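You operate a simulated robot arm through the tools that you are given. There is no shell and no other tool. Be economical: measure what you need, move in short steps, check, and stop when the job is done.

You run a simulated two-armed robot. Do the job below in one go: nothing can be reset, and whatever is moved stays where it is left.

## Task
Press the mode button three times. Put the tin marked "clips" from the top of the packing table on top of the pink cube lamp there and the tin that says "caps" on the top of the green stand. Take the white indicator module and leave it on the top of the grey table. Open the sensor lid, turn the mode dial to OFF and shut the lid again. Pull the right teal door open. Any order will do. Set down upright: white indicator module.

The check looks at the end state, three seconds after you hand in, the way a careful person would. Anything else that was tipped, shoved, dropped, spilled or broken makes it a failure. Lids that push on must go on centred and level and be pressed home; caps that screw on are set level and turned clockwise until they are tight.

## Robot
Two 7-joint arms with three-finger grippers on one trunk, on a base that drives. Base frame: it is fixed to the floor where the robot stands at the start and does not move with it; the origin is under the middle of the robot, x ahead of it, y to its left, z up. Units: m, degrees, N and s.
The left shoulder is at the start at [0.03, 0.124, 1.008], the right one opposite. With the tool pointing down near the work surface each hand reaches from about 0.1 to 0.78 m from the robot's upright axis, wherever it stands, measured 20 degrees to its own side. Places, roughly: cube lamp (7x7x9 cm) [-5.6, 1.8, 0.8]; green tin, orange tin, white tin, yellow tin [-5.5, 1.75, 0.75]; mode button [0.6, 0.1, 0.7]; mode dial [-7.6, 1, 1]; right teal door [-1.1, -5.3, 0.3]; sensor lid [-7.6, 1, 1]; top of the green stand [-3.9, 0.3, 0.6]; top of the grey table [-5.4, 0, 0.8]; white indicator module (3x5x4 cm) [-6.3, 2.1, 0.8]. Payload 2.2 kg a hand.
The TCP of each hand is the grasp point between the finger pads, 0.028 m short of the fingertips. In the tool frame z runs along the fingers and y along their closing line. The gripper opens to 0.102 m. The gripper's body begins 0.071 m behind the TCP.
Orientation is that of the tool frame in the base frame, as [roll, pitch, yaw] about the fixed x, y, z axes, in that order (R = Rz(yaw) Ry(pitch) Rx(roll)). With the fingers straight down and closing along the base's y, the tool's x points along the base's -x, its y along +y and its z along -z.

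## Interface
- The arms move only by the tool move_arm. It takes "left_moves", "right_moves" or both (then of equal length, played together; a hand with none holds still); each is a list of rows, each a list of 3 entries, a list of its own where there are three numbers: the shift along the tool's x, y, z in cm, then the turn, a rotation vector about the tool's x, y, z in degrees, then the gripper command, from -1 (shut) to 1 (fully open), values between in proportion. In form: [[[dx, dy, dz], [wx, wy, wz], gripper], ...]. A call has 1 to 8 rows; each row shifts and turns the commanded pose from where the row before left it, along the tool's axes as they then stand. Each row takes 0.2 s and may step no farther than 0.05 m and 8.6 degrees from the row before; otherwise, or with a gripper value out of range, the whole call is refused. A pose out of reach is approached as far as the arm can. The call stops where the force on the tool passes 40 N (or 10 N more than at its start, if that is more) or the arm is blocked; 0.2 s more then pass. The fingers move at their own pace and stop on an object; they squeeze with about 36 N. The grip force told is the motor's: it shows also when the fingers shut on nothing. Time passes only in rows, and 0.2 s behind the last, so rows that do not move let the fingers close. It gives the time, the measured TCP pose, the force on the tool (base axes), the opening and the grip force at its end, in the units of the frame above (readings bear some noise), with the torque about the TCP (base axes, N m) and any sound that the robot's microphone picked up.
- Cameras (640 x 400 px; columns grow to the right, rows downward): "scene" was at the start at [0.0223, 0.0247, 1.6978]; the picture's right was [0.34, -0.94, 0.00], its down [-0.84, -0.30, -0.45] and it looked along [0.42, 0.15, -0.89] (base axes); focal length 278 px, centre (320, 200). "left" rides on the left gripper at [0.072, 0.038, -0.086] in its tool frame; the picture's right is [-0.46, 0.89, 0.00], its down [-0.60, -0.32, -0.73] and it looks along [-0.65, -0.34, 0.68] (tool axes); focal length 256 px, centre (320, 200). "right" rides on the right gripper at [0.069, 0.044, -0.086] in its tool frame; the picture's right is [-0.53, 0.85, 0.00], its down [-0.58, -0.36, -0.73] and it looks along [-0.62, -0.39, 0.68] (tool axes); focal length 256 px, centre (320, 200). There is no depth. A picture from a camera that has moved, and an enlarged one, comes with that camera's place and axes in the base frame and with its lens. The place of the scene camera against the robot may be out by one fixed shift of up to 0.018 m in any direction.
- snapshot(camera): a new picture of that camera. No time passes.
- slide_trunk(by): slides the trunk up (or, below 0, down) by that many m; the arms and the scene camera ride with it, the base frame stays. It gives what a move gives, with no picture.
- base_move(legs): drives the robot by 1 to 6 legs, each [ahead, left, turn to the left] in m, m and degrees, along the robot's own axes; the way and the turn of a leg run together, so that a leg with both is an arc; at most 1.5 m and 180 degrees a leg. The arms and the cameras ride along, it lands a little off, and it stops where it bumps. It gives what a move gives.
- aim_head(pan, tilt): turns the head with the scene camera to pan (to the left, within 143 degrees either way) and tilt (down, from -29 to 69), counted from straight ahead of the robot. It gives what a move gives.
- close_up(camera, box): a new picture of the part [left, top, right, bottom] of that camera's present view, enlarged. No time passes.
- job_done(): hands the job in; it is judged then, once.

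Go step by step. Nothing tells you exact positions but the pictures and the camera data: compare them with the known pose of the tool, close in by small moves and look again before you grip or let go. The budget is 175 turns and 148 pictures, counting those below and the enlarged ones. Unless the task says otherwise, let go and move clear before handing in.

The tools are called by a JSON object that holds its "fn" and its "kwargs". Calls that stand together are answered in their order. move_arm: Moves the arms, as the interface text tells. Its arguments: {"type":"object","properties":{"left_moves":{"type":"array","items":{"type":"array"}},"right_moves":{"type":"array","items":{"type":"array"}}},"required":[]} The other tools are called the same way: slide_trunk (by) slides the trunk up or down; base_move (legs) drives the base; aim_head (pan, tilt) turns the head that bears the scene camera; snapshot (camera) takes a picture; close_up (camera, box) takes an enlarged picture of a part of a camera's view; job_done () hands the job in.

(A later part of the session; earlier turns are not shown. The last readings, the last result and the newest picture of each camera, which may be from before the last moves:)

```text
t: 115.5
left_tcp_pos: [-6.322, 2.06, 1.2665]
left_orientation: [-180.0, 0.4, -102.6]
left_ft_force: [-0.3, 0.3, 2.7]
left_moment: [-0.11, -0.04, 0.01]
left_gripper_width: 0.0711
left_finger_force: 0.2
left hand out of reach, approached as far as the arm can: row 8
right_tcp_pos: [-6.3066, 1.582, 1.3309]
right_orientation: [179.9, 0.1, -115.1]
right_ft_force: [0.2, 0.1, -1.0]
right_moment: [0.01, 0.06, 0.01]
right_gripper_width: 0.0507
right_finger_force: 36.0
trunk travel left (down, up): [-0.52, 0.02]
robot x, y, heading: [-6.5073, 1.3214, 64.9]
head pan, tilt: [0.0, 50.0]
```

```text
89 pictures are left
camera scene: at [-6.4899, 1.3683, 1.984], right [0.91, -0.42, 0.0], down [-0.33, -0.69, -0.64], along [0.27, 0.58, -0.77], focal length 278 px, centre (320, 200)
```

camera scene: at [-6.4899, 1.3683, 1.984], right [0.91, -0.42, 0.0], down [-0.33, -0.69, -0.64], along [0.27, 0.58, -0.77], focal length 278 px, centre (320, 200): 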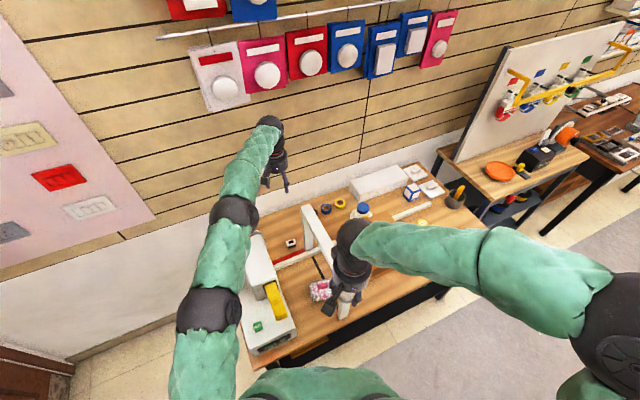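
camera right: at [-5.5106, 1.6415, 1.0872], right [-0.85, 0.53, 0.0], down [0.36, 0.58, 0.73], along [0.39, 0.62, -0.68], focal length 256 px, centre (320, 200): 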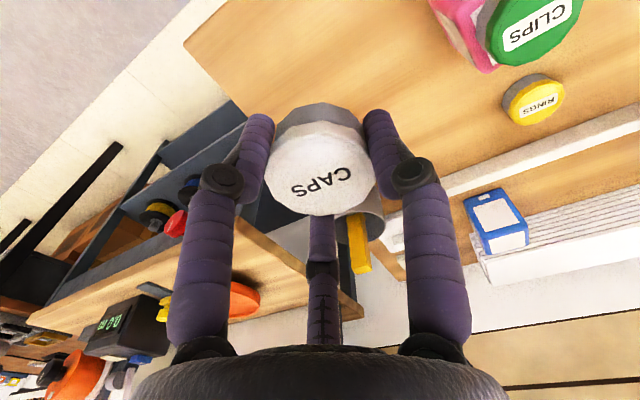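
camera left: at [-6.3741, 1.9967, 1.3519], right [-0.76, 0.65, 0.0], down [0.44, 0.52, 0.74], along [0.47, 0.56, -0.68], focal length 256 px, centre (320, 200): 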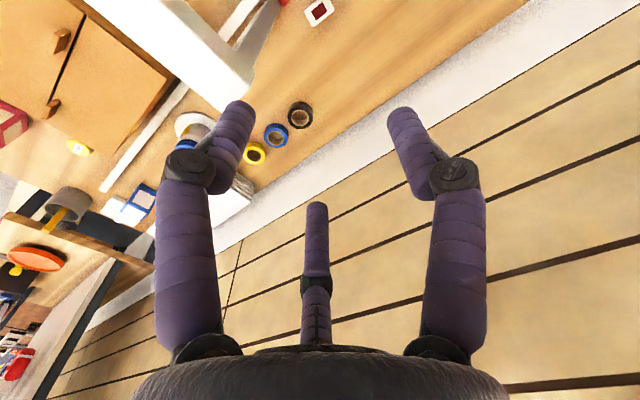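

The arm is near its reach limit here, so I'll move the base 4 cm ahead, then continue above the module and descend.

{"fn": "base_move", "kwargs": {"legs": [[0.045, 0, 0]]}}

{"fn": "slide_trunk", "kwargs": {"by": -0.05}}

{"fn": "snapshot", "kwargs": {"camera": "left"}}

```text
t: 116.2
left_tcp_pos: [-6.3227, 2.0567, 1.2609]
left_orientation: [-179.9, -0.1, -102.6]
left_ft_force: [0.6, 0.3, 0.1]
left_moment: [-0.01, -0.01, -0.01]
left_gripper_width: 0.0715
left_finger_force: 0.1
right_tcp_pos: [-6.3079, 1.5827, 1.3319]
right_orientation: [180.0, 0.1, -114.9]
right_ft_force: [-0.6, -0.8, 0.1]
right_moment: [-0.01, -0.01, 0.0]
right_gripper_width: 0.0507
right_finger_force: 35.8
trunk travel left (down, up): [-0.52, 0.02]
robot x, y, heading: [-6.505, 1.3254, 65.0]
head pan, tilt: [0.0, 50.0]
stopped in leg 1: the robot was blocked; the commanded pose is now the measured one
```

```text
t: 117.1
left_tcp_pos: [-6.3224, 2.057, 1.2118]
left_orientation: [180.0, -0.1, -102.6]
left_ft_force: [0.4, 0.5, 0.9]
left_moment: [0.03, 0.0, -0.01]
left_gripper_width: 0.0713
left_finger_force: 0.0
right_tcp_pos: [-6.3084, 1.5816, 1.2808]
right_orientation: [-179.9, 0.1, -115.0]
right_ft_force: [0.2, 0.5, -0.1]
right_moment: [-0.01, 0.01, 0.02]
right_gripper_width: 0.0505
right_finger_force: 36.6
trunk travel left (down, up): [-0.47, 0.07]
robot x, y, heading: [-6.5006, 1.3202, 64.9]
head pan, tilt: [0.0, 50.0]
```

```text
88 pictures are left
camera left: at [-6.3755, 1.9953, 1.298], right [-0.76, 0.65, 0.0], down [0.44, 0.52, 0.73], along [0.47, 0.56, -0.68], focal length 256 px, centre (320, 200)
```

left: 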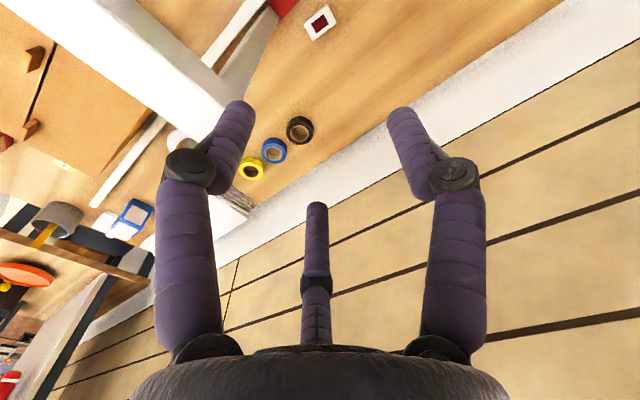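

The base is at its limit there, so I'll gain reach by lowering the trunk a bit. Module is at (-6.309, 2.077). I'll centre over it, then start down.

{"fn": "slide_trunk", "kwargs": {"by": -0.08}}

{"fn": "move_arm", "kwargs": {"left_moves": [[[-2.2, -0.9, 2], [0, 0, 0], 0.4], [[0, 0, 3], [0, 0, 0], 0.4], [[0, 0, 3], [0, 0, 0], 0.4]]}}

{"fn": "snapshot", "kwargs": {"camera": "left"}}

{"fn": "snapshot", "kwargs": {"camera": "scene"}}

```text
t: 118.3
left_tcp_pos: [-6.3237, 2.0567, 1.1315]
left_orientation: [-180.0, -0.2, -102.6]
left_ft_force: [0.2, 0.2, 0.2]
left_moment: [0.03, 0.0, 0.02]
left_gripper_width: 0.0716
left_finger_force: 0.0
right_tcp_pos: [-6.3073, 1.5825, 1.2021]
right_orientation: [-180.0, 0.1, -114.8]
right_ft_force: [-0.3, 0.3, -0.6]
right_moment: [0.02, 0.01, 0.01]
right_gripper_width: 0.0504
right_finger_force: 36.6
trunk travel left (down, up): [-0.39, 0.15]
robot x, y, heading: [-6.5007, 1.3204, 65.2]
head pan, tilt: [0.0, 50.0]
```

```text
t: 119.1
left_tcp_pos: [-6.3154, 2.0682, 1.0563]
left_orientation: [179.9, -0.3, -102.7]
left_ft_force: [0.8, 0.0, 0.7]
left_moment: [-0.09, 0.02, 0.04]
left_gripper_width: 0.0714
left_finger_force: 0.1
left hand out of reach, approached as far as the arm can: row 1
right_tcp_pos: [-6.3067, 1.583, 1.2005]
right_orientation: [179.9, 0.0, -114.9]
right_ft_force: [-0.2, 0.5, -0.8]
right_moment: [-0.01, 0.0, -0.02]
right_gripper_width: 0.0504
right_finger_force: 35.6
trunk travel left (down, up): [-0.39, 0.15]
robot x, y, heading: [-6.502, 1.3229, 65.1]
head pan, tilt: [0.0, 50.0]
```

```text
87 pictures are left
camera left: at [-6.3671, 2.0055, 1.1436], right [-0.76, 0.65, 0.0], down [0.44, 0.52, 0.73], along [0.47, 0.56, -0.68], focal length 256 px, centre (320, 200)
```

left: 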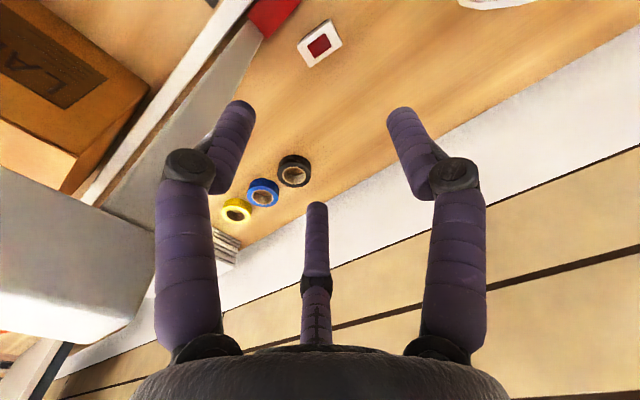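

```text
86 pictures are left
camera scene: at [-6.4889, 1.3704, 1.8538], right [0.91, -0.42, 0.0], down [-0.32, -0.7, -0.64], along [0.27, 0.58, -0.77], focal length 278 px, centre (320, 200)
```

scene: 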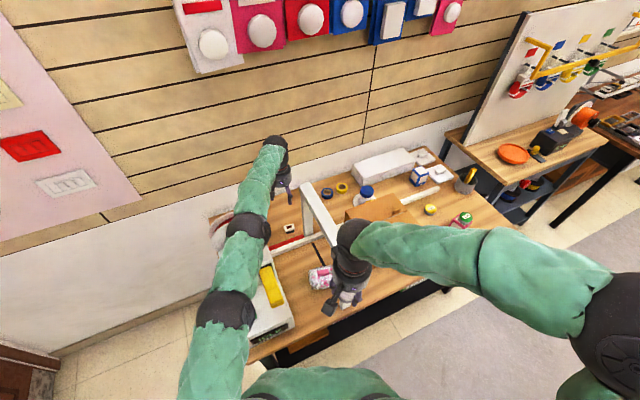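

Still well placed: module centre (-6.308, 2.076), long axis about 8° off x. Descending to z≈0.90 with small corrections.

{"fn": "move_arm", "kwargs": {"left_moves": [[[-0.5, -0.3, 3], [0, 0, -2], 0.4], [[-0.4, -0.3, 3], [0, 0, -2], 0.4], [[0, 0, 3], [0, 0, 0], 0.4], [[0, 0, 3], [0, 0, 0], 0.4], [[0, 0, 3], [0, 0, 0], 0.4]]}}

{"fn": "snapshot", "kwargs": {"camera": "left"}}

{"fn": "close_up", "kwargs": {"camera": "scene", "box": [180, 120, 380, 270]}}

```text
t: 120.3
left_tcp_pos: [-6.3171, 2.0497, 0.9196]
left_orientation: [180.0, 0.0, -98.5]
left_ft_force: [-0.6, 1.4, 0.3]
left_moment: [-0.07, -0.01, -0.04]
left_gripper_width: 0.0712
left_finger_force: 0.1
left hand out of reach, approached as far as the arm can: row 1, 2, 4
right_tcp_pos: [-6.3066, 1.583, 1.2005]
right_orientation: [179.9, 0.2, -115.0]
right_ft_force: [0.1, 0.3, 0.2]
right_moment: [-0.01, 0.02, -0.01]
right_gripper_width: 0.0504
right_finger_force: 36.4
trunk travel left (down, up): [-0.39, 0.15]
robot x, y, heading: [-6.5051, 1.3189, 64.9]
head pan, tilt: [0.0, 50.0]
```

```text
85 pictures are left
camera left: at [-6.3646, 1.9847, 1.0062], right [-0.81, 0.59, 0.0], down [0.4, 0.55, 0.73], along [0.43, 0.59, -0.68], focal length 256 px, centre (320, 200)
```

left: 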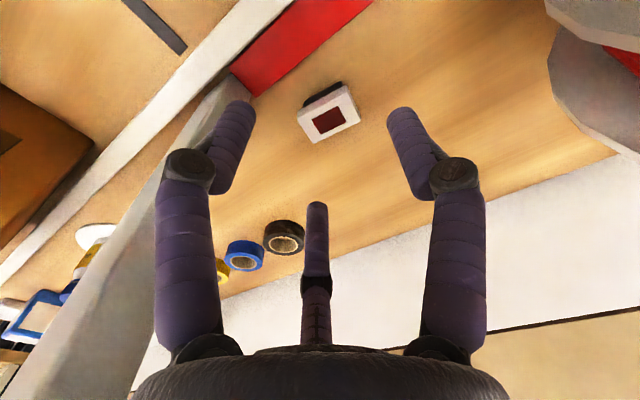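

```text
2.67 times, centred on (280, 195) of scene
camera zoom: at [-6.4892, 1.3697, 1.8538], right [0.91, -0.42, 0.0], down [-0.32, -0.7, -0.64], along [0.27, 0.58, -0.77], focal length 743 px, centre (427, 213)
```

zoom: 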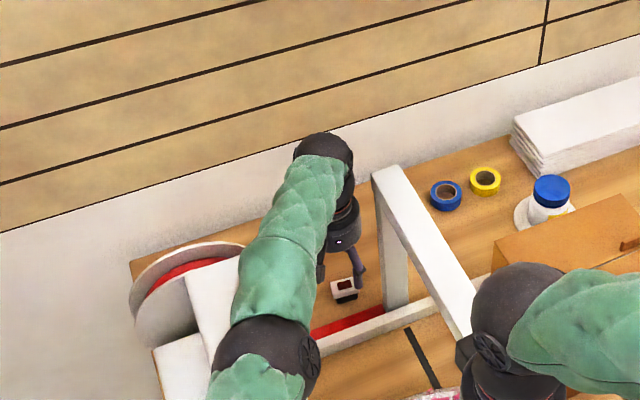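

The arm stops 3 cm short. I'll rise, turn the base 15° more to bring the left shoulder forward, lower the trunk somewhat and come down again.

{"fn": "move_arm", "kwargs": {"left_moves": [[[0, 0, -4.5], [0, 0, 0], 0.4], [[0, 0, -4.5], [0, 0, 0], 0.4], [[0, 0, -4.5], [0, 0, 0], 0.4], [[0, 0, -4.5], [0, 0, 0], 0.4], [[0.5, 0, -4.5], [0, 0, 0], 0.4], [[1, 0, -4], [0, 0, 0], 0.4]]}}

{"fn": "base_move", "kwargs": {"legs": [[0, 0, -16]]}}

{"fn": "snapshot", "kwargs": {"camera": "scene"}}

```text
t: 121.7
left_tcp_pos: [-6.3177, 2.0367, 1.1843]
left_orientation: [179.9, -0.4, -98.6]
left_ft_force: [-0.4, -0.1, -0.7]
left_moment: [0.04, 0.03, 0.01]
left_gripper_width: 0.0716
left_finger_force: 0.1
left hand out of reach, approached as far as the arm can: row 6
right_tcp_pos: [-6.3071, 1.5824, 1.2016]
right_orientation: [179.9, 0.2, -114.9]
right_ft_force: [-0.6, -0.6, -0.2]
right_moment: [-0.01, -0.01, 0.01]
right_gripper_width: 0.0505
right_finger_force: 36.0
trunk travel left (down, up): [-0.39, 0.15]
robot x, y, heading: [-6.4997, 1.3232, 65.0]
head pan, tilt: [0.0, 50.0]
```

```text
t: 123.0
left_tcp_pos: [-6.127, 1.9615, 1.1818]
left_orientation: [180.0, -0.4, -114.6]
left_ft_force: [-0.8, 0.6, 0.5]
left_moment: [-0.03, 0.05, 0.01]
left_gripper_width: 0.0713
left_finger_force: 0.1
right_tcp_pos: [-6.2425, 1.5215, 1.1998]
right_orientation: [180.0, 0.0, -130.9]
right_ft_force: [0.0, 1.1, -0.8]
right_moment: [-0.03, 0.0, -0.01]
right_gripper_width: 0.0506
right_finger_force: 36.5
trunk travel left (down, up): [-0.39, 0.15]
robot x, y, heading: [-6.5025, 1.321, 49.3]
head pan, tilt: [0.0, 50.0]
```

```text
83 pictures are left
camera scene: at [-6.4776, 1.3639, 1.8538], right [0.76, -0.65, 0.0], down [-0.5, -0.58, -0.64], along [0.42, 0.49, -0.77], focal length 278 px, centre (320, 200)
```

scene: 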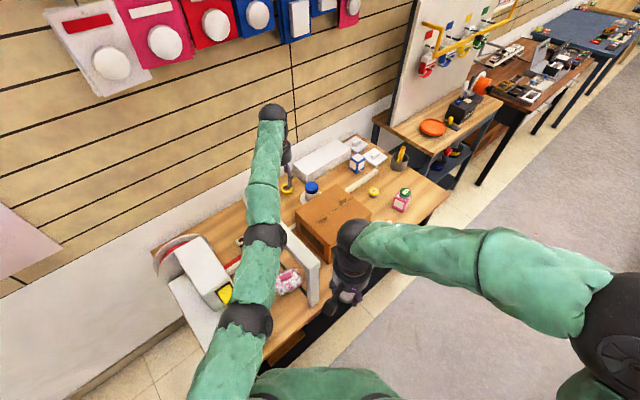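

Now the module is about 26° to the left side, which is best for reach. Swinging the left hand back above the module.

{"fn": "move_arm", "kwargs": {"left_moves": [[[-0.5, 4.2, -0.4], [0, 0, 0], 0.4], [[-0.5, 4.2, 0], [0, 0, 0], 0.4], [[-0.5, 4.2, 0], [0, 0, 0], 0.4], [[-0.5, 4.2, 0], [0, 0, 0], 0.4], [[-0.5, 4.2, 0], [0, 0, 0], 0.4], [[0, 0, 0], [0, 0, -8], 0.4], [[0, 0, 1], [0, 0, -8], 0.4], [[0, 0, 2], [0, 0, 0], 0.4]]}}

{"fn": "snapshot", "kwargs": {"camera": "left"}}

```text
t: 124.8
left_tcp_pos: [-6.2956, 2.0859, 1.159]
left_orientation: [179.8, -0.4, -98.4]
left_ft_force: [-0.1, 0.2, -0.5]
left_moment: [0.0, 0.0, 0.0]
left_gripper_width: 0.0714
left_finger_force: 0.0
left hand out of reach, approached as far as the arm can: row 1, 2, 3
right_tcp_pos: [-6.2427, 1.5201, 1.201]
right_orientation: [-179.9, 0.1, -130.8]
right_ft_force: [-1.0, -0.5, -0.4]
right_moment: [0.0, 0.0, 0.01]
right_gripper_width: 0.0506
right_finger_force: 36.5
trunk travel left (down, up): [-0.39, 0.15]
robot x, y, heading: [-6.5052, 1.3202, 49.2]
head pan, tilt: [0.0, 50.0]
```

```text
82 pictures are left
camera left: at [-6.3422, 2.0219, 1.2466], right [-0.81, 0.59, 0.0], down [0.41, 0.56, 0.73], along [0.43, 0.59, -0.69], focal length 256 px, centre (320, 200)
```

left: 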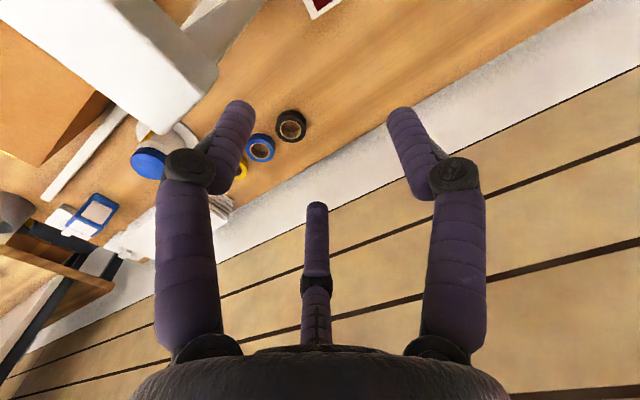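

Reach is fine now. Small correction and descend to z≈0.92.

{"fn": "move_arm", "kwargs": {"left_moves": [[[0.6, 0.5, 3], [0, 0, 0], 0.4], [[0.6, 0.5, 4], [0, 0, 0], 0.4], [[0, 0, 4], [0, 0, 0], 0.4], [[0, 0, 4], [0, 0, 0], 0.4], [[0, 0, 4], [0, 0, 0], 0.4], [[0, 0, 4], [0, 0, 0], 0.4]]}}

{"fn": "snapshot", "kwargs": {"camera": "left"}}

{"fn": "close_up", "kwargs": {"camera": "scene", "box": [140, 90, 360, 350]}}

```text
t: 126.2
left_tcp_pos: [-6.3015, 2.0957, 0.931]
left_orientation: [179.9, -0.3, -98.5]
left_ft_force: [-0.5, 0.1, 0.4]
left_moment: [-0.02, -0.03, -0.01]
left_gripper_width: 0.0714
left_finger_force: 0.1
left hand out of reach, approached as far as the arm can: row 1, 2
right_tcp_pos: [-6.2436, 1.5195, 1.2001]
right_orientation: [180.0, 0.1, -130.8]
right_ft_force: [0.3, 0.5, -1.0]
right_moment: [0.0, 0.01, 0.0]
right_gripper_width: 0.0505
right_finger_force: 36.2
trunk travel left (down, up): [-0.39, 0.15]
robot x, y, heading: [-6.5038, 1.3227, 49.2]
head pan, tilt: [0.0, 50.0]
```

```text
81 pictures are left
camera left: at [-6.3479, 2.0295, 1.017], right [-0.81, 0.59, 0.0], down [0.41, 0.55, 0.73], along [0.43, 0.59, -0.69], focal length 256 px, centre (320, 200)
```

left: 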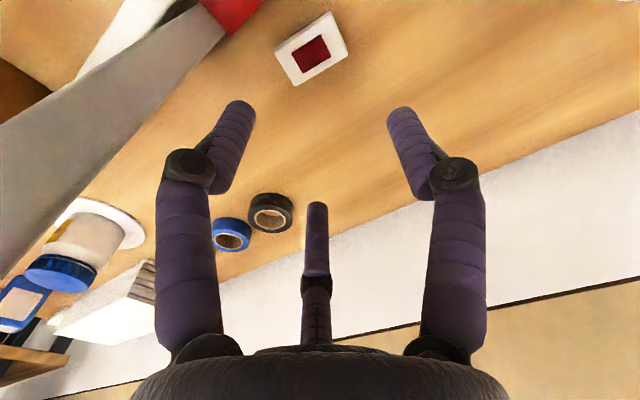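

```text
1.54 times, centred on (250, 220) of scene
camera zoom: at [-6.4792, 1.3633, 1.8539], right [0.76, -0.65, 0.0], down [-0.5, -0.58, -0.64], along [0.42, 0.49, -0.77], focal length 428 px, centre (428, 169)
```

zoom: 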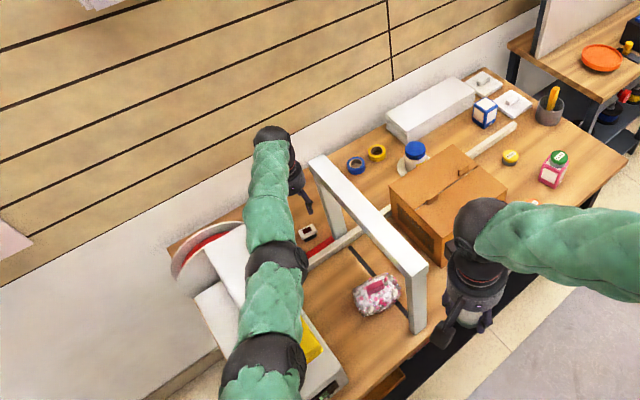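

Reach is good. Module centre (-6.309, 2.074). Correct back 2 cm, lower to just above it and look.

{"fn": "move_arm", "kwargs": {"left_moves": [[[1.2, 0.2, 2], [0, 0, 0], 0.4], [[1.0, 0.2, 2], [0, 0, 0], 0.4], [[0, 0, 3.2], [0, 0, 0], 0.4], [[0, 0, 0], [0, 0, 0], 0.4]]}}

{"fn": "snapshot", "kwargs": {"camera": "left"}}

```text
t: 127.2
left_tcp_pos: [-6.3071, 2.0694, 0.8605]
left_orientation: [179.8, -0.2, -98.5]
left_ft_force: [0.3, -0.6, -0.3]
left_moment: [-0.03, 0.0, 0.0]
left_gripper_width: 0.0713
left_finger_force: 0.1
right_tcp_pos: [-6.2435, 1.5195, 1.2014]
right_orientation: [179.9, 0.1, -130.8]
right_ft_force: [-0.4, -0.1, -1.4]
right_moment: [-0.01, -0.04, 0.03]
right_gripper_width: 0.0505
right_finger_force: 35.7
trunk travel left (down, up): [-0.39, 0.15]
robot x, y, heading: [-6.5013, 1.3219, 49.2]
head pan, tilt: [0.0, 50.0]
```

```text
79 pictures are left
camera left: at [-6.3559, 2.0045, 0.9463], right [-0.81, 0.59, 0.0], down [0.41, 0.55, 0.73], along [0.43, 0.59, -0.69], focal length 256 px, centre (320, 200)
```

left: 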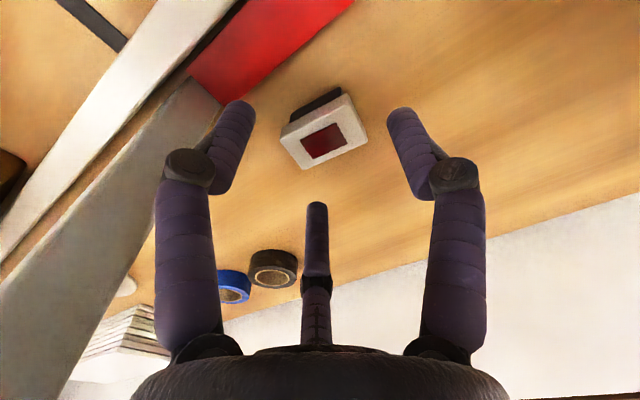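

Nearly centred. Lowering to grasp height and checking before closing.

{"fn": "move_arm", "kwargs": {"left_moves": [[[-0.2, 0.3, 1.5], [0, 0, 0], 0.4], [[0, 0, 1.5], [0, 0, 0], 0.4], [[0, 0, 1.5], [0, 0, 0], 0.4], [[0, 0, 0], [0, 0, 0], 0.4]]}}

{"fn": "snapshot", "kwargs": {"camera": "left"}}

```text
t: 128.2
left_tcp_pos: [-6.312, 2.0651, 0.8164]
left_orientation: [179.7, -0.2, -98.6]
left_ft_force: [-0.2, 0.0, 0.4]
left_moment: [-0.03, 0.01, 0.0]
left_gripper_width: 0.0712
left_finger_force: 0.0
left hand out of reach, approached as far as the arm can: row 3
right_tcp_pos: [-6.2431, 1.5196, 1.2004]
right_orientation: [179.9, 0.2, -130.8]
right_ft_force: [0.2, -0.6, -1.1]
right_moment: [0.03, 0.02, -0.01]
right_gripper_width: 0.0503
right_finger_force: 36.5
trunk travel left (down, up): [-0.39, 0.15]
robot x, y, heading: [-6.5029, 1.3252, 49.2]
head pan, tilt: [0.0, 50.0]
```

```text
78 pictures are left
camera left: at [-6.3584, 2.0013, 0.9044], right [-0.81, 0.59, 0.0], down [0.41, 0.55, 0.73], along [0.43, 0.59, -0.69], focal length 256 px, centre (320, 200)
```

left: 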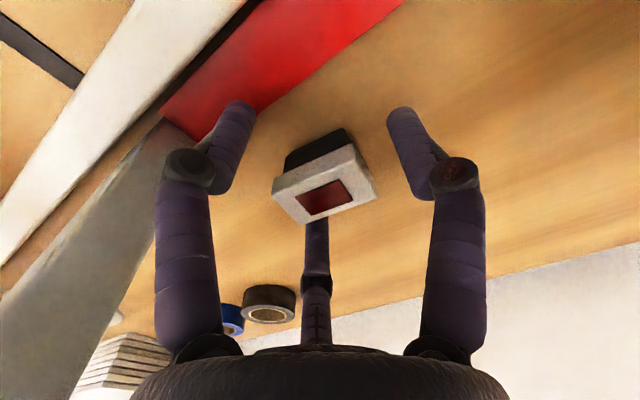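

The hand is about 9 mm too far forward because of reach. I'll lift 5 cm, drop the trunk 5 cm and so gain reach.

{"fn": "move_arm", "kwargs": {"left_moves": [[[-0.3, 0, -2.5], [0, 0, 0], 0.4], [[-0.5, -0.3, -2.5], [0, 0, 0], 0.4], [[0, 0, -1], [0, 0, 0], 0.4]]}}

{"fn": "slide_trunk", "kwargs": {"by": -0.05}}

{"fn": "snapshot", "kwargs": {"camera": "left"}}

```text
t: 129.0
left_tcp_pos: [-6.308, 2.0738, 0.8776]
left_orientation: [179.8, -0.3, -98.5]
left_ft_force: [-1.0, -0.5, 0.2]
left_moment: [0.02, 0.02, -0.01]
left_gripper_width: 0.0715
left_finger_force: 0.1
right_tcp_pos: [-6.2434, 1.5186, 1.2014]
right_orientation: [-180.0, 0.1, -130.9]
right_ft_force: [-1.2, 0.1, -0.5]
right_moment: [0.0, 0.0, 0.0]
right_gripper_width: 0.0507
right_finger_force: 36.5
trunk travel left (down, up): [-0.39, 0.15]
robot x, y, heading: [-6.5014, 1.3204, 49.1]
head pan, tilt: [0.0, 50.0]
```

```text
t: 129.9
left_tcp_pos: [-6.3066, 2.0742, 0.8278]
left_orientation: [179.8, -0.2, -98.5]
left_ft_force: [0.0, -0.2, 0.4]
left_moment: [-0.01, 0.01, -0.03]
left_gripper_width: 0.0716
left_finger_force: 0.1
right_tcp_pos: [-6.2439, 1.5184, 1.1509]
right_orientation: [-179.9, 0.0, -130.9]
right_ft_force: [0.9, 0.4, 0.2]
right_moment: [-0.04, -0.01, 0.02]
right_gripper_width: 0.0506
right_finger_force: 35.7
trunk travel left (down, up): [-0.34, 0.2]
robot x, y, heading: [-6.5043, 1.3251, 49.4]
head pan, tilt: [0.0, 50.0]
```

```text
77 pictures are left
camera left: at [-6.3542, 2.0097, 0.9138], right [-0.81, 0.59, 0.0], down [0.41, 0.55, 0.73], along [0.43, 0.59, -0.69], focal length 256 px, centre (320, 200)
```

left: 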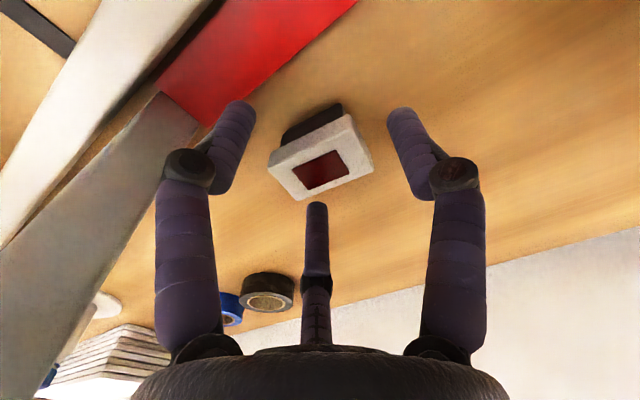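

Now exactly centred. Lower 1.6 cm and close slowly.

{"fn": "move_arm", "kwargs": {"left_moves": [[[0, 0, 1.0], [0, 0, 0], 0.4], [[0, 0, 0.6], [0, 0, 0], 0.4], [[0, 0, 0], [0, 0, 0], 0.1], [[0, 0, 0], [0, 0, 0], -0.1], [[0, 0, 0], [0, 0, 0], -0.3], [[0, 0, 0], [0, 0, 0], -0.5], [[0, 0, 0], [0, 0, 0], -0.8]]}}

{"fn": "snapshot", "kwargs": {"camera": "left"}}

```text
t: 131.5
left_tcp_pos: [-6.3065, 2.0747, 0.8097]
left_orientation: [179.8, -0.2, -98.6]
left_ft_force: [-0.5, 0.6, 0.3]
left_moment: [0.03, 0.0, 0.03]
left_gripper_width: 0.0319
left_finger_force: 35.9
right_tcp_pos: [-6.2429, 1.5197, 1.1514]
right_orientation: [180.0, 0.1, -130.7]
right_ft_force: [0.1, 0.1, -0.3]
right_moment: [0.02, 0.0, -0.02]
right_gripper_width: 0.0503
right_finger_force: 36.2
trunk travel left (down, up): [-0.34, 0.2]
robot x, y, heading: [-6.4993, 1.3244, 49.3]
head pan, tilt: [0.0, 50.0]
```

```text
76 pictures are left
camera left: at [-6.3541, 2.0105, 0.8976], right [-0.81, 0.59, 0.0], down [0.41, 0.55, 0.73], along [0.43, 0.59, -0.69], focal length 256 px, centre (320, 200)
```

left: 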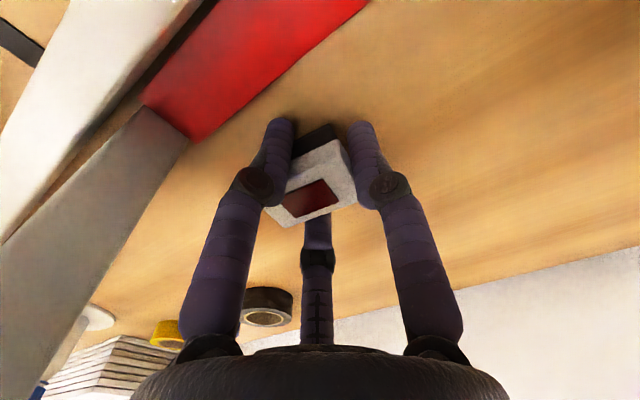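

Gripped (3.2 cm). Lifting straight up gently.

{"fn": "move_arm", "kwargs": {"left_moves": [[[0, 0, 0], [0, 0, 0], -1], [[0, 0, -1], [0, 0, 0], -1], [[0, 0, -3], [0, 0, 0], -1], [[0, 0, -4], [0, 0, 0], -1], [[0, 0, -4], [0, 0, 0], -1], [[0, 0, -4], [0, 0, 0], -1], [[0, 0, -4], [0, 0, 0], -1], [[0, 0, -4], [0, 0, 0], -1]]}}

{"fn": "snapshot", "kwargs": {"camera": "left"}}

```text
t: 133.3
left_tcp_pos: [-6.3077, 2.0725, 1.0504]
left_orientation: [179.7, -0.2, -98.5]
left_ft_force: [0.7, -0.1, -0.4]
left_moment: [0.03, 0.01, -0.01]
left_gripper_width: 0.0318
left_finger_force: 36.0
right_tcp_pos: [-6.2445, 1.5183, 1.151]
right_orientation: [180.0, 0.2, -130.8]
right_ft_force: [0.6, -0.3, -0.7]
right_moment: [0.04, -0.03, 0.02]
right_gripper_width: 0.0508
right_finger_force: 35.6
trunk travel left (down, up): [-0.34, 0.2]
robot x, y, heading: [-6.5031, 1.323, 49.5]
head pan, tilt: [0.0, 50.0]
```

```text
75 pictures are left
camera left: at [-6.355, 2.0073, 1.1379], right [-0.81, 0.59, 0.0], down [0.41, 0.55, 0.73], along [0.43, 0.59, -0.69], focal length 256 px, centre (320, 200)
```

left: 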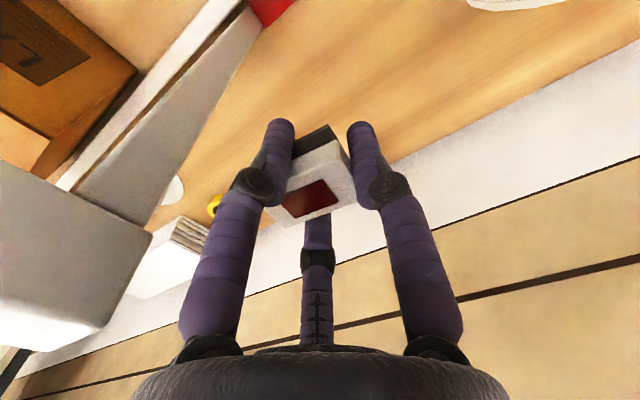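

The module is lifted level. I'll raise the trunk to clear everything, back off and retract the arms.

{"fn": "slide_trunk", "kwargs": {"by": 0.19}}

{"fn": "base_move", "kwargs": {"legs": [[-0.3, 0, 0]]}}

{"fn": "move_arm", "kwargs": {"left_moves": [[[4.5, 0, 0], [0, 0, 0], -1], [[4.5, 0, 0], [0, 0, 0], -1], [[4.5, 0, 0], [0, 0, 0], -1], [[4.5, 0, 0], [0, 0, 0], -1], [[4.5, 0, 0], [0, 0, 0], -1], [[4.5, 0, 0], [0, 0, 0], -1], [[4.5, 0, 0], [0, 0, 0], -1]]}}

{"fn": "snapshot", "kwargs": {"camera": "scene"}}

```text
t: 135.4
left_tcp_pos: [-6.308, 2.0741, 1.2401]
left_orientation: [179.8, -0.3, -98.4]
left_ft_force: [-1.1, -0.1, -0.2]
left_moment: [-0.03, 0.04, 0.0]
left_gripper_width: 0.0316
left_finger_force: 36.1
right_tcp_pos: [-6.2437, 1.5203, 1.3411]
right_orientation: [180.0, 0.3, -130.8]
right_ft_force: [0.0, -0.5, -0.5]
right_moment: [0.01, 0.01, 0.01]
right_gripper_width: 0.0503
right_finger_force: 36.2
trunk travel left (down, up): [-0.53, 0.01]
robot x, y, heading: [-6.5013, 1.3258, 48.9]
head pan, tilt: [0.0, 50.0]
```

```text
t: 137.4
left_tcp_pos: [-6.5001, 1.8471, 1.2394]
left_orientation: [179.8, -0.2, -98.7]
left_ft_force: [0.1, 0.4, -0.6]
left_moment: [0.02, 0.01, -0.01]
left_gripper_width: 0.0314
left_finger_force: 35.4
right_tcp_pos: [-6.4372, 1.293, 1.3413]
right_orientation: [-180.0, 0.1, -131.0]
right_ft_force: [0.0, 0.4, -0.7]
right_moment: [-0.02, 0.01, 0.02]
right_gripper_width: 0.0504
right_finger_force: 36.0
trunk travel left (down, up): [-0.53, 0.01]
robot x, y, heading: [-6.6991, 1.0965, 48.6]
head pan, tilt: [0.0, 50.0]
```

```text
t: 139.0
left_tcp_pos: [-6.5514, 1.5374, 1.2413]
left_orientation: [179.9, -0.2, -98.7]
left_ft_force: [-0.3, -0.2, 0.0]
left_moment: [0.01, 0.02, -0.02]
left_gripper_width: 0.0312
left_finger_force: 36.3
right_tcp_pos: [-6.4388, 1.2899, 1.3414]
right_orientation: [-180.0, 0.2, -131.1]
right_ft_force: [-0.5, -0.3, 0.0]
right_moment: [0.03, -0.02, -0.01]
right_gripper_width: 0.0505
right_finger_force: 35.6
trunk travel left (down, up): [-0.53, 0.01]
robot x, y, heading: [-6.6945, 1.0925, 49.2]
head pan, tilt: [0.0, 50.0]
```

```text
74 pictures are left
camera scene: at [-6.6749, 1.1337, 1.994], right [0.75, -0.66, 0.0], down [-0.5, -0.58, -0.64], along [0.42, 0.49, -0.77], focal length 278 px, centre (320, 200)
```

scene: 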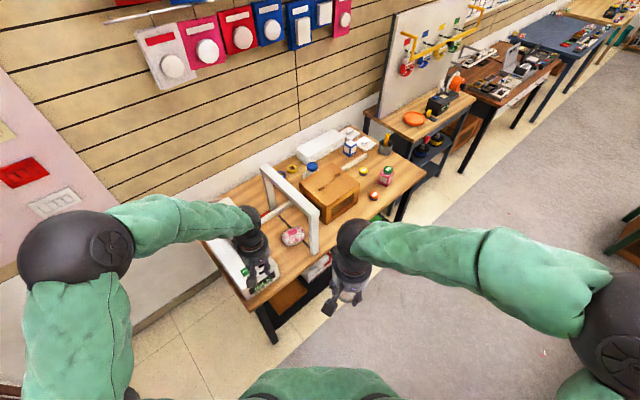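

All intact. While here, I'll look at the sensor unit on the end wall and toward the grey table.

{"fn": "aim_head", "kwargs": {"pan": 130, "tilt": 42}}

{"fn": "snapshot", "kwargs": {"camera": "scene"}}

{"fn": "aim_head", "kwargs": {"pan": -100, "tilt": 40}}

{"fn": "snapshot", "kwargs": {"camera": "scene"}}

```text
t: 141.1
left_tcp_pos: [-6.5511, 1.5382, 1.2413]
left_orientation: [179.8, -0.3, -98.7]
left_ft_force: [0.0, 0.8, -0.7]
left_moment: [-0.01, -0.02, -0.01]
left_gripper_width: 0.0312
left_finger_force: 36.1
right_tcp_pos: [-6.4384, 1.2934, 1.3399]
right_orientation: [-180.0, 0.2, -131.1]
right_ft_force: [-0.7, 0.2, -1.1]
right_moment: [-0.02, 0.0, 0.03]
right_gripper_width: 0.0505
right_finger_force: 36.3
trunk travel left (down, up): [-0.53, 0.01]
robot x, y, heading: [-6.7006, 1.0975, 48.8]
head pan, tilt: [130.0, 42.0]
```

```text
73 pictures are left
camera scene: at [-6.8085, 1.0797, 2.0052], right [0.02, 1.0, 0.0], down [0.67, -0.01, -0.74], along [-0.74, 0.01, -0.67], focal length 278 px, centre (320, 200)
```

scene: 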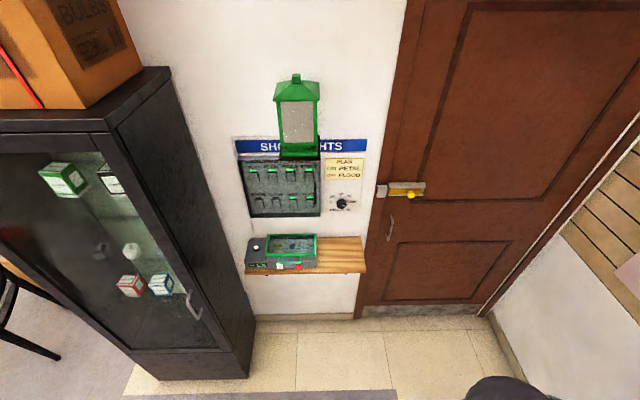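

```text
t: 144.4
left_tcp_pos: [-6.5507, 1.5388, 1.2423]
left_orientation: [179.7, -0.3, -98.7]
left_ft_force: [-0.4, -0.4, -0.6]
left_moment: [0.02, -0.01, 0.0]
left_gripper_width: 0.031
left_finger_force: 35.5
right_tcp_pos: [-6.4387, 1.2927, 1.3399]
right_orientation: [-180.0, 0.1, -131.1]
right_ft_force: [-0.1, 0.6, -0.3]
right_moment: [0.01, 0.01, 0.0]
right_gripper_width: 0.0506
right_finger_force: 35.7
trunk travel left (down, up): [-0.53, 0.01]
robot x, y, heading: [-6.6985, 1.0964, 49.0]
head pan, tilt: [-100.0, 40.0]
```

```text
72 pictures are left
camera scene: at [-6.6713, 1.0122, 2.0081], right [-0.78, -0.63, 0.0], down [-0.4, 0.5, -0.77], along [0.48, -0.6, -0.64], focal length 278 px, centre (320, 200)
```

scene: 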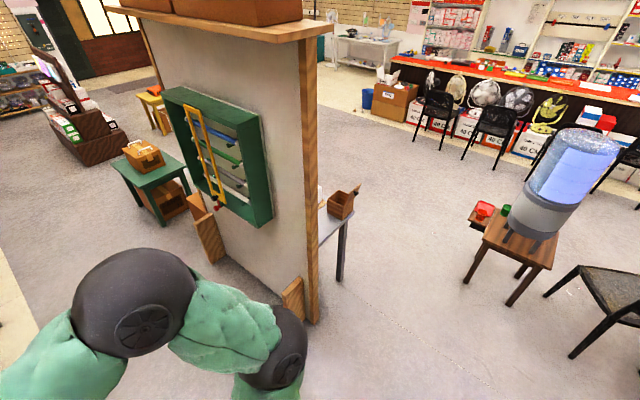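

Path is clear around the divider's end, passing the water dispenser stool. I'll face +y and back around to the far side of the grey table.

{"fn": "base_move", "kwargs": {"legs": [[0, 0, 41], [-0.1, -0.25, 0], [-1.05, 0, 0]]}}

{"fn": "aim_head", "kwargs": {"pan": -90, "tilt": 40}}

{"fn": "snapshot", "kwargs": {"camera": "scene"}}

```text
t: 153.2
left_tcp_pos: [-6.6155, 0.3892, 1.2404]
left_orientation: [179.8, -0.3, -56.9]
left_ft_force: [0.6, -0.1, 0.0]
left_moment: [0.0, 0.01, -0.01]
left_gripper_width: 0.0313
left_finger_force: 36.0
right_tcp_pos: [-6.3662, 0.2818, 1.3412]
right_orientation: [180.0, 0.1, -89.2]
right_ft_force: [-0.9, -1.1, 0.3]
right_moment: [-0.03, 0.02, 0.04]
right_gripper_width: 0.0504
right_finger_force: 35.6
trunk travel left (down, up): [-0.53, 0.01]
robot x, y, heading: [-6.433, -0.0354, 90.9]
head pan, tilt: [-100.0, 40.0]
```

```text
t: 153.9
left_tcp_pos: [-6.6146, 0.3887, 1.2403]
left_orientation: [179.8, -0.3, -56.9]
left_ft_force: [-0.1, 0.7, -0.3]
left_moment: [0.02, -0.01, -0.01]
left_gripper_width: 0.0311
left_finger_force: 36.2
right_tcp_pos: [-6.3673, 0.2815, 1.3423]
right_orientation: [-180.0, 0.1, -89.3]
right_ft_force: [-0.3, 0.1, -0.6]
right_moment: [0.03, 0.02, -0.02]
right_gripper_width: 0.0506
right_finger_force: 36.0
trunk travel left (down, up): [-0.53, 0.01]
robot x, y, heading: [-6.4307, -0.0367, 90.9]
head pan, tilt: [-90.0, 40.0]
```

```text
71 pictures are left
camera scene: at [-6.353, -0.0633, 2.0081], right [0.01, -1.0, 0.0], down [-0.64, -0.01, -0.77], along [0.77, 0.01, -0.64], focal length 278 px, centre (320, 200)
```

scene: 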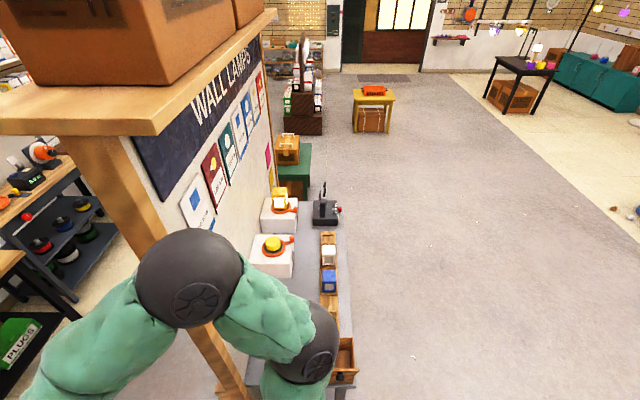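

The grey table runs along the divider with free floor on this side. I'll back to y≈-0.7 and move along to it.

{"fn": "base_move", "kwargs": {"legs": [[-0.63, 0, -0.9], [0, -1.0, 0]]}}

{"fn": "aim_head", "kwargs": {"pan": 0, "tilt": 50}}

{"fn": "snapshot", "kwargs": {"camera": "scene"}}

```text
t: 162.1
left_tcp_pos: [-5.632, -0.2277, 1.2402]
left_orientation: [179.8, -0.3, -57.3]
left_ft_force: [0.6, -0.1, -0.9]
left_moment: [-0.01, -0.01, -0.02]
left_gripper_width: 0.0311
left_finger_force: 35.6
right_tcp_pos: [-5.384, -0.3365, 1.3411]
right_orientation: [-180.0, 0.1, -89.7]
right_ft_force: [-0.3, -1.3, -1.5]
right_moment: [0.0, 0.0, -0.02]
right_gripper_width: 0.0505
right_finger_force: 36.0
trunk travel left (down, up): [-0.53, 0.01]
robot x, y, heading: [-5.4503, -0.6568, 90.5]
head pan, tilt: [-90.0, 40.0]
```

```text
t: 163.8
left_tcp_pos: [-5.6321, -0.2284, 1.2405]
left_orientation: [179.8, -0.4, -57.3]
left_ft_force: [-0.6, -0.2, -0.3]
left_moment: [0.01, 0.0, -0.03]
left_gripper_width: 0.0315
left_finger_force: 35.2
right_tcp_pos: [-5.3852, -0.3374, 1.3407]
right_orientation: [180.0, 0.1, -89.6]
right_ft_force: [-0.9, -0.5, -0.1]
right_moment: [-0.04, 0.03, 0.01]
right_gripper_width: 0.0504
right_finger_force: 36.4
trunk travel left (down, up): [-0.53, 0.01]
robot x, y, heading: [-5.4527, -0.6572, 90.3]
head pan, tilt: [0.0, 50.0]
```

```text
70 pictures are left
camera scene: at [-5.4583, -0.6052, 1.9939], right [1.0, 0.01, 0.0], down [0.01, -0.77, -0.64], along [0.0, 0.64, -0.77], focal length 278 px, centre (320, 200)
```

scene: 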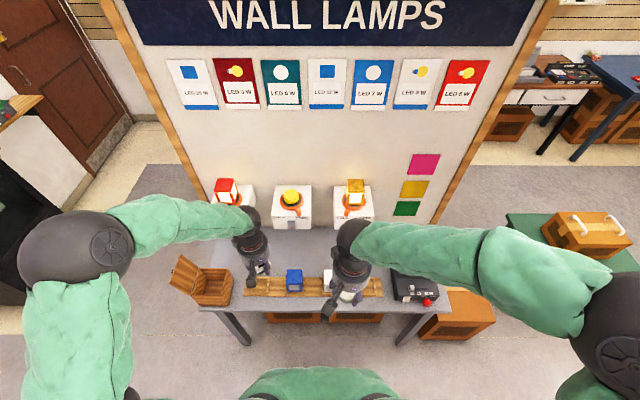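

{"fn": "close_up", "kwargs": {"camera": "scene", "box": [160, 170, 460, 340]}}

{"fn": "snapshot", "kwargs": {"camera": "left"}}

```text
2.13 times, centred on (310, 255) of scene
camera zoom: at [-5.4583, -0.6052, 1.9939], right [1.0, 0.01, 0.0], down [0.01, -0.77, -0.64], along [0.0, 0.64, -0.77], focal length 594 px, centre (341, 83)
```

zoom: 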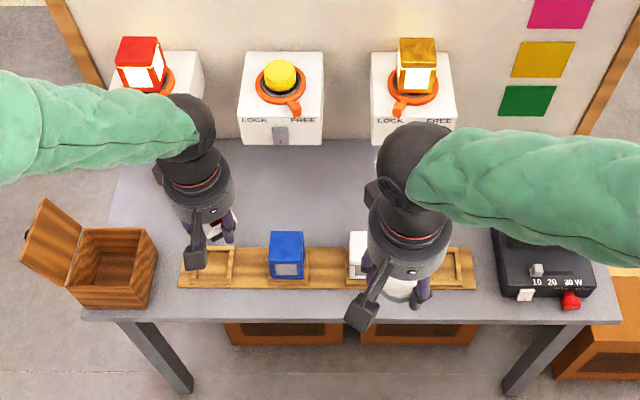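

```text
68 pictures are left
camera left: at [-5.6242, -0.3082, 1.3273], right [-1.0, -0.09, 0.0], down [-0.06, 0.68, 0.73], along [-0.06, 0.72, -0.69], focal length 256 px, centre (320, 200)
```

left: 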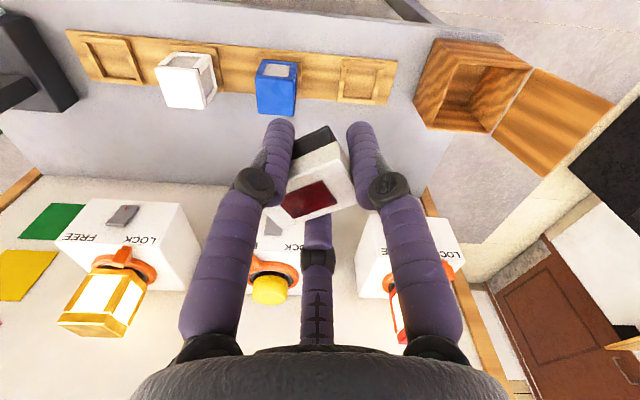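

There's free grey tabletop between the wooden strip and the white sockets, around (-5.55, 0.07). I'll move closer, lower the trunk and carry the module over it.

{"fn": "base_move", "kwargs": {"legs": [[0.1, 0, 0]]}}

{"fn": "slide_trunk", "kwargs": {"by": -0.25}}

{"fn": "snapshot", "kwargs": {"camera": "left"}}

```text
t: 164.9
left_tcp_pos: [-5.6324, -0.1279, 1.2401]
left_orientation: [179.8, -0.4, -57.2]
left_ft_force: [0.3, -0.5, -1.1]
left_moment: [0.04, 0.01, 0.02]
left_gripper_width: 0.0313
left_finger_force: 35.8
right_tcp_pos: [-5.3862, -0.2369, 1.3409]
right_orientation: [180.0, 0.0, -89.6]
right_ft_force: [-0.9, 0.6, -1.4]
right_moment: [-0.04, 0.0, -0.02]
right_gripper_width: 0.0504
right_finger_force: 35.8
trunk travel left (down, up): [-0.53, 0.01]
robot x, y, heading: [-5.4506, -0.555, 90.7]
head pan, tilt: [0.0, 50.0]
```

```text
t: 167.5
left_tcp_pos: [-5.6336, -0.1275, 0.9918]
left_orientation: [179.8, -0.2, -57.3]
left_ft_force: [0.1, 0.5, -0.2]
left_moment: [0.0, 0.06, -0.02]
left_gripper_width: 0.0312
left_finger_force: 36.1
right_tcp_pos: [-5.3865, -0.2372, 1.0908]
right_orientation: [-180.0, 0.1, -89.6]
right_ft_force: [-0.1, -0.1, -0.2]
right_moment: [-0.02, 0.0, -0.01]
right_gripper_width: 0.0501
right_finger_force: 35.3
trunk travel left (down, up): [-0.28, 0.26]
robot x, y, heading: [-5.4461, -0.554, 90.7]
head pan, tilt: [0.0, 50.0]
```

```text
67 pictures are left
camera left: at [-5.6251, -0.2083, 1.0776], right [-1.0, -0.09, 0.0], down [-0.06, 0.68, 0.73], along [-0.06, 0.72, -0.69], focal length 256 px, centre (320, 200)
```

left: 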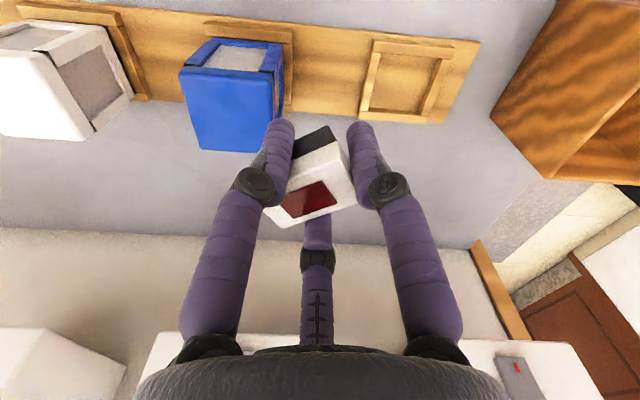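

I need to know where the wall-mounted white sockets are relative to the hand, so I'll take a scene close-up from this lower height.

{"fn": "snapshot", "kwargs": {"camera": "scene"}}

```text
66 pictures are left
camera scene: at [-5.4592, -0.5053, 1.744], right [1.0, 0.01, 0.0], down [0.01, -0.77, -0.64], along [-0.01, 0.64, -0.77], focal length 278 px, centre (320, 200)
```

scene: 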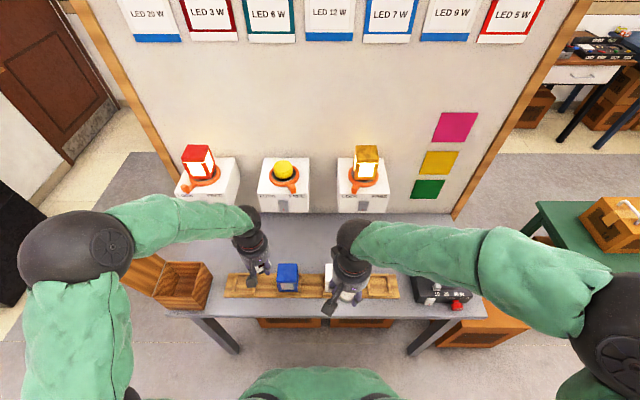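

Sockets' front is at y≈0.10, about 0.95 high. I'll set the module at about (-5.655, 0.015), behind the strip: move over, then descend partway.

{"fn": "move_arm", "kwargs": {"left_moves": [[[-4.38, -1.97, 0], [0, 0, 0], -1], [[-4.38, -1.97, 0], [0, 0, 0], -1], [[-4.38, -1.97, 0], [0, 0, 0], -1], [[0, 0, 4], [0, 0, 0], -1], [[0, 0, 4], [0, 0, 0], -1], [[0, 0, 4], [0, 0, 0], -1], [[0, 0, 2.5], [0, 0, 0], -1]]}}

{"fn": "snapshot", "kwargs": {"camera": "left"}}

{"fn": "close_up", "kwargs": {"camera": "scene", "box": [180, 180, 340, 310]}}

```text
t: 169.1
left_tcp_pos: [-5.6564, 0.0167, 0.8431]
left_orientation: [179.8, -0.3, -57.3]
left_ft_force: [-0.2, 0.5, 0.1]
left_moment: [-0.02, -0.01, -0.02]
left_gripper_width: 0.0311
left_finger_force: 35.5
right_tcp_pos: [-5.386, -0.2364, 1.0907]
right_orientation: [180.0, 0.1, -89.6]
right_ft_force: [0.6, 0.5, -0.4]
right_moment: [-0.04, 0.0, 0.05]
right_gripper_width: 0.0503
right_finger_force: 36.4
trunk travel left (down, up): [-0.28, 0.26]
robot x, y, heading: [-5.4499, -0.5565, 90.6]
head pan, tilt: [0.0, 50.0]
```

```text
65 pictures are left
camera left: at [-5.6483, -0.0639, 0.9286], right [-1.0, -0.09, 0.0], down [-0.06, 0.68, 0.73], along [-0.06, 0.72, -0.69], focal length 256 px, centre (320, 200)
```

left: 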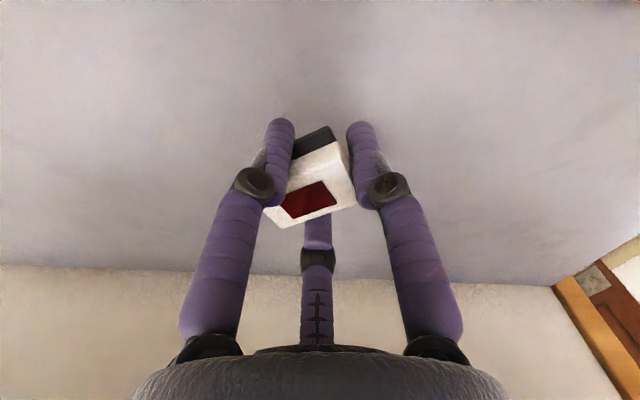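

```text
3.08 times, centred on (260, 245) of scene
camera zoom: at [-5.4593, -0.5045, 1.7439], right [1.0, 0.01, 0.0], down [0.01, -0.77, -0.64], along [-0.01, 0.64, -0.77], focal length 857 px, centre (505, 62)
```

zoom: 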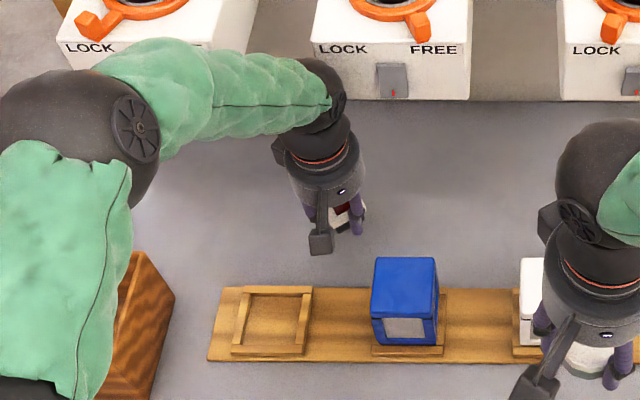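

Clear grey surface underneath. Touching down in small steps.

{"fn": "move_arm", "kwargs": {"left_moves": [[[0, 0, 1], [0, 0, 0], -1], [[0, 0, 0.5], [0, 0, 0], -1], [[0, 0, 0.4], [0, 0, 0], -1], [[0, 0, 0.4], [0, 0, 0], -1], [[0, 0, 0.3], [0, 0, 0], -1], [[0, 0, 0.3], [0, 0, 0], -1]]}}

```text
t: 170.5
left_tcp_pos: [-5.6537, 0.0134, 0.8149]
left_orientation: [179.9, -0.3, -57.3]
left_ft_force: [1.0, -0.9, -0.7]
left_moment: [0.0, 0.0, -0.01]
left_gripper_width: 0.0313
left_finger_force: 35.9
right_tcp_pos: [-5.3857, -0.2371, 1.0909]
right_orientation: [180.0, 0.1, -89.7]
right_ft_force: [-0.3, -0.1, -0.8]
right_moment: [-0.02, -0.03, 0.01]
right_gripper_width: 0.0505
right_finger_force: 36.1
trunk travel left (down, up): [-0.28, 0.26]
robot x, y, heading: [-5.4492, -0.5542, 90.4]
head pan, tilt: [0.0, 50.0]
```

{"fn": "move_arm", "kwargs": {"left_moves": [[[0, 0, 0.3], [0, 0, 0], -1], [[0, 0, 0.3], [0, 0, 0], -1], [[0, 0, 0.3], [0, 0, 0], -1], [[0, 0, 0.3], [0, 0, 0], -1], [[0, 0, 0.3], [0, 0, 0], -1]]}}

{"fn": "snapshot", "kwargs": {"camera": "left"}}

```text
t: 171.7
left_tcp_pos: [-5.6553, 0.0176, 0.8075]
left_orientation: [-179.9, 0.3, -57.1]
left_ft_force: [0.9, -4.0, 18.5]
left_moment: [-0.05, -0.27, 0.04]
left_gripper_width: 0.0312
left_finger_force: 35.8
right_tcp_pos: [-5.3861, -0.2368, 1.0907]
right_orientation: [179.9, 0.1, -89.6]
right_ft_force: [0.3, 0.4, -0.7]
right_moment: [-0.02, -0.04, -0.06]
right_gripper_width: 0.0505
right_finger_force: 35.6
trunk travel left (down, up): [-0.28, 0.26]
robot x, y, heading: [-5.4527, -0.557, 90.2]
head pan, tilt: [0.0, 50.0]
stopped in row 5 (left hand): the force on the tool passed its limit at 56 N (the readings are from after the stop); the commanded pose is now the measured one
```

```text
63 pictures are left
camera left: at [-5.6469, -0.0628, 0.8934], right [-1.0, -0.09, 0.0], down [-0.06, 0.68, 0.73], along [-0.07, 0.73, -0.68], focal length 256 px, centre (320, 200)
```

left: 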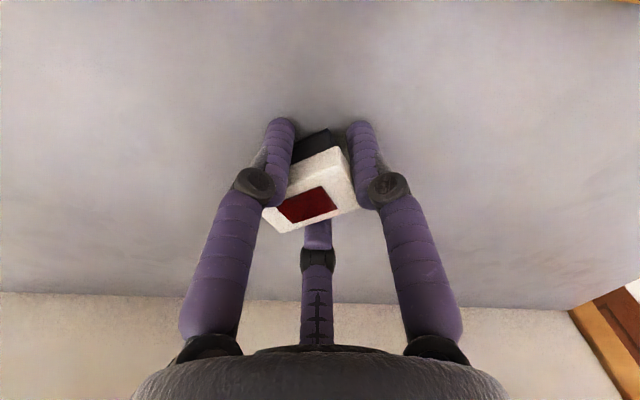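

Firm contact. Relieve a little, open, and rise.

{"fn": "move_arm", "kwargs": {"left_moves": [[[0, 0, -0.2], [0, 0, 0], -1], [[0, 0, 0], [0, 0, 0], -0.2], [[0, 0, 0], [0, 0, 0], 0.1], [[0, 0, 0], [0, 0, 0], 0.5], [[0, 0, -1], [0, 0, 0], 0.5], [[0, 0, -3], [0, 0, 0], 0.5], [[0, 0, -4], [0, 0, 0], 0.5], [[0, 0, -4], [0, 0, 0], 0.5]]}}

{"fn": "snapshot", "kwargs": {"camera": "left"}}

```text
t: 173.5
left_tcp_pos: [-5.6539, 0.0167, 0.9256]
left_orientation: [-179.9, 0.0, -57.1]
left_ft_force: [0.5, 0.2, -0.6]
left_moment: [0.01, 0.03, 0.03]
left_gripper_width: 0.0764
left_finger_force: 0.1
right_tcp_pos: [-5.3846, -0.2373, 1.0916]
right_orientation: [180.0, 0.2, -89.7]
right_ft_force: [-0.4, 0.0, -1.6]
right_moment: [-0.01, 0.02, 0.01]
right_gripper_width: 0.0505
right_finger_force: 35.9
trunk travel left (down, up): [-0.28, 0.26]
robot x, y, heading: [-5.4529, -0.5564, 90.1]
head pan, tilt: [0.0, 50.0]
```

```text
62 pictures are left
camera left: at [-5.6458, -0.0635, 1.0124], right [-1.0, -0.09, 0.0], down [-0.06, 0.68, 0.73], along [-0.07, 0.73, -0.68], focal length 256 px, centre (320, 200)
```

left: 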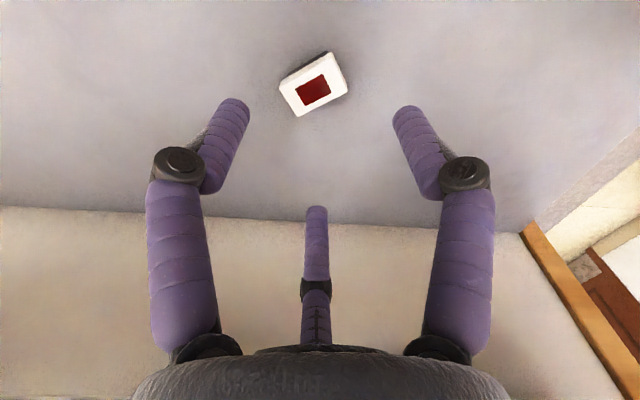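

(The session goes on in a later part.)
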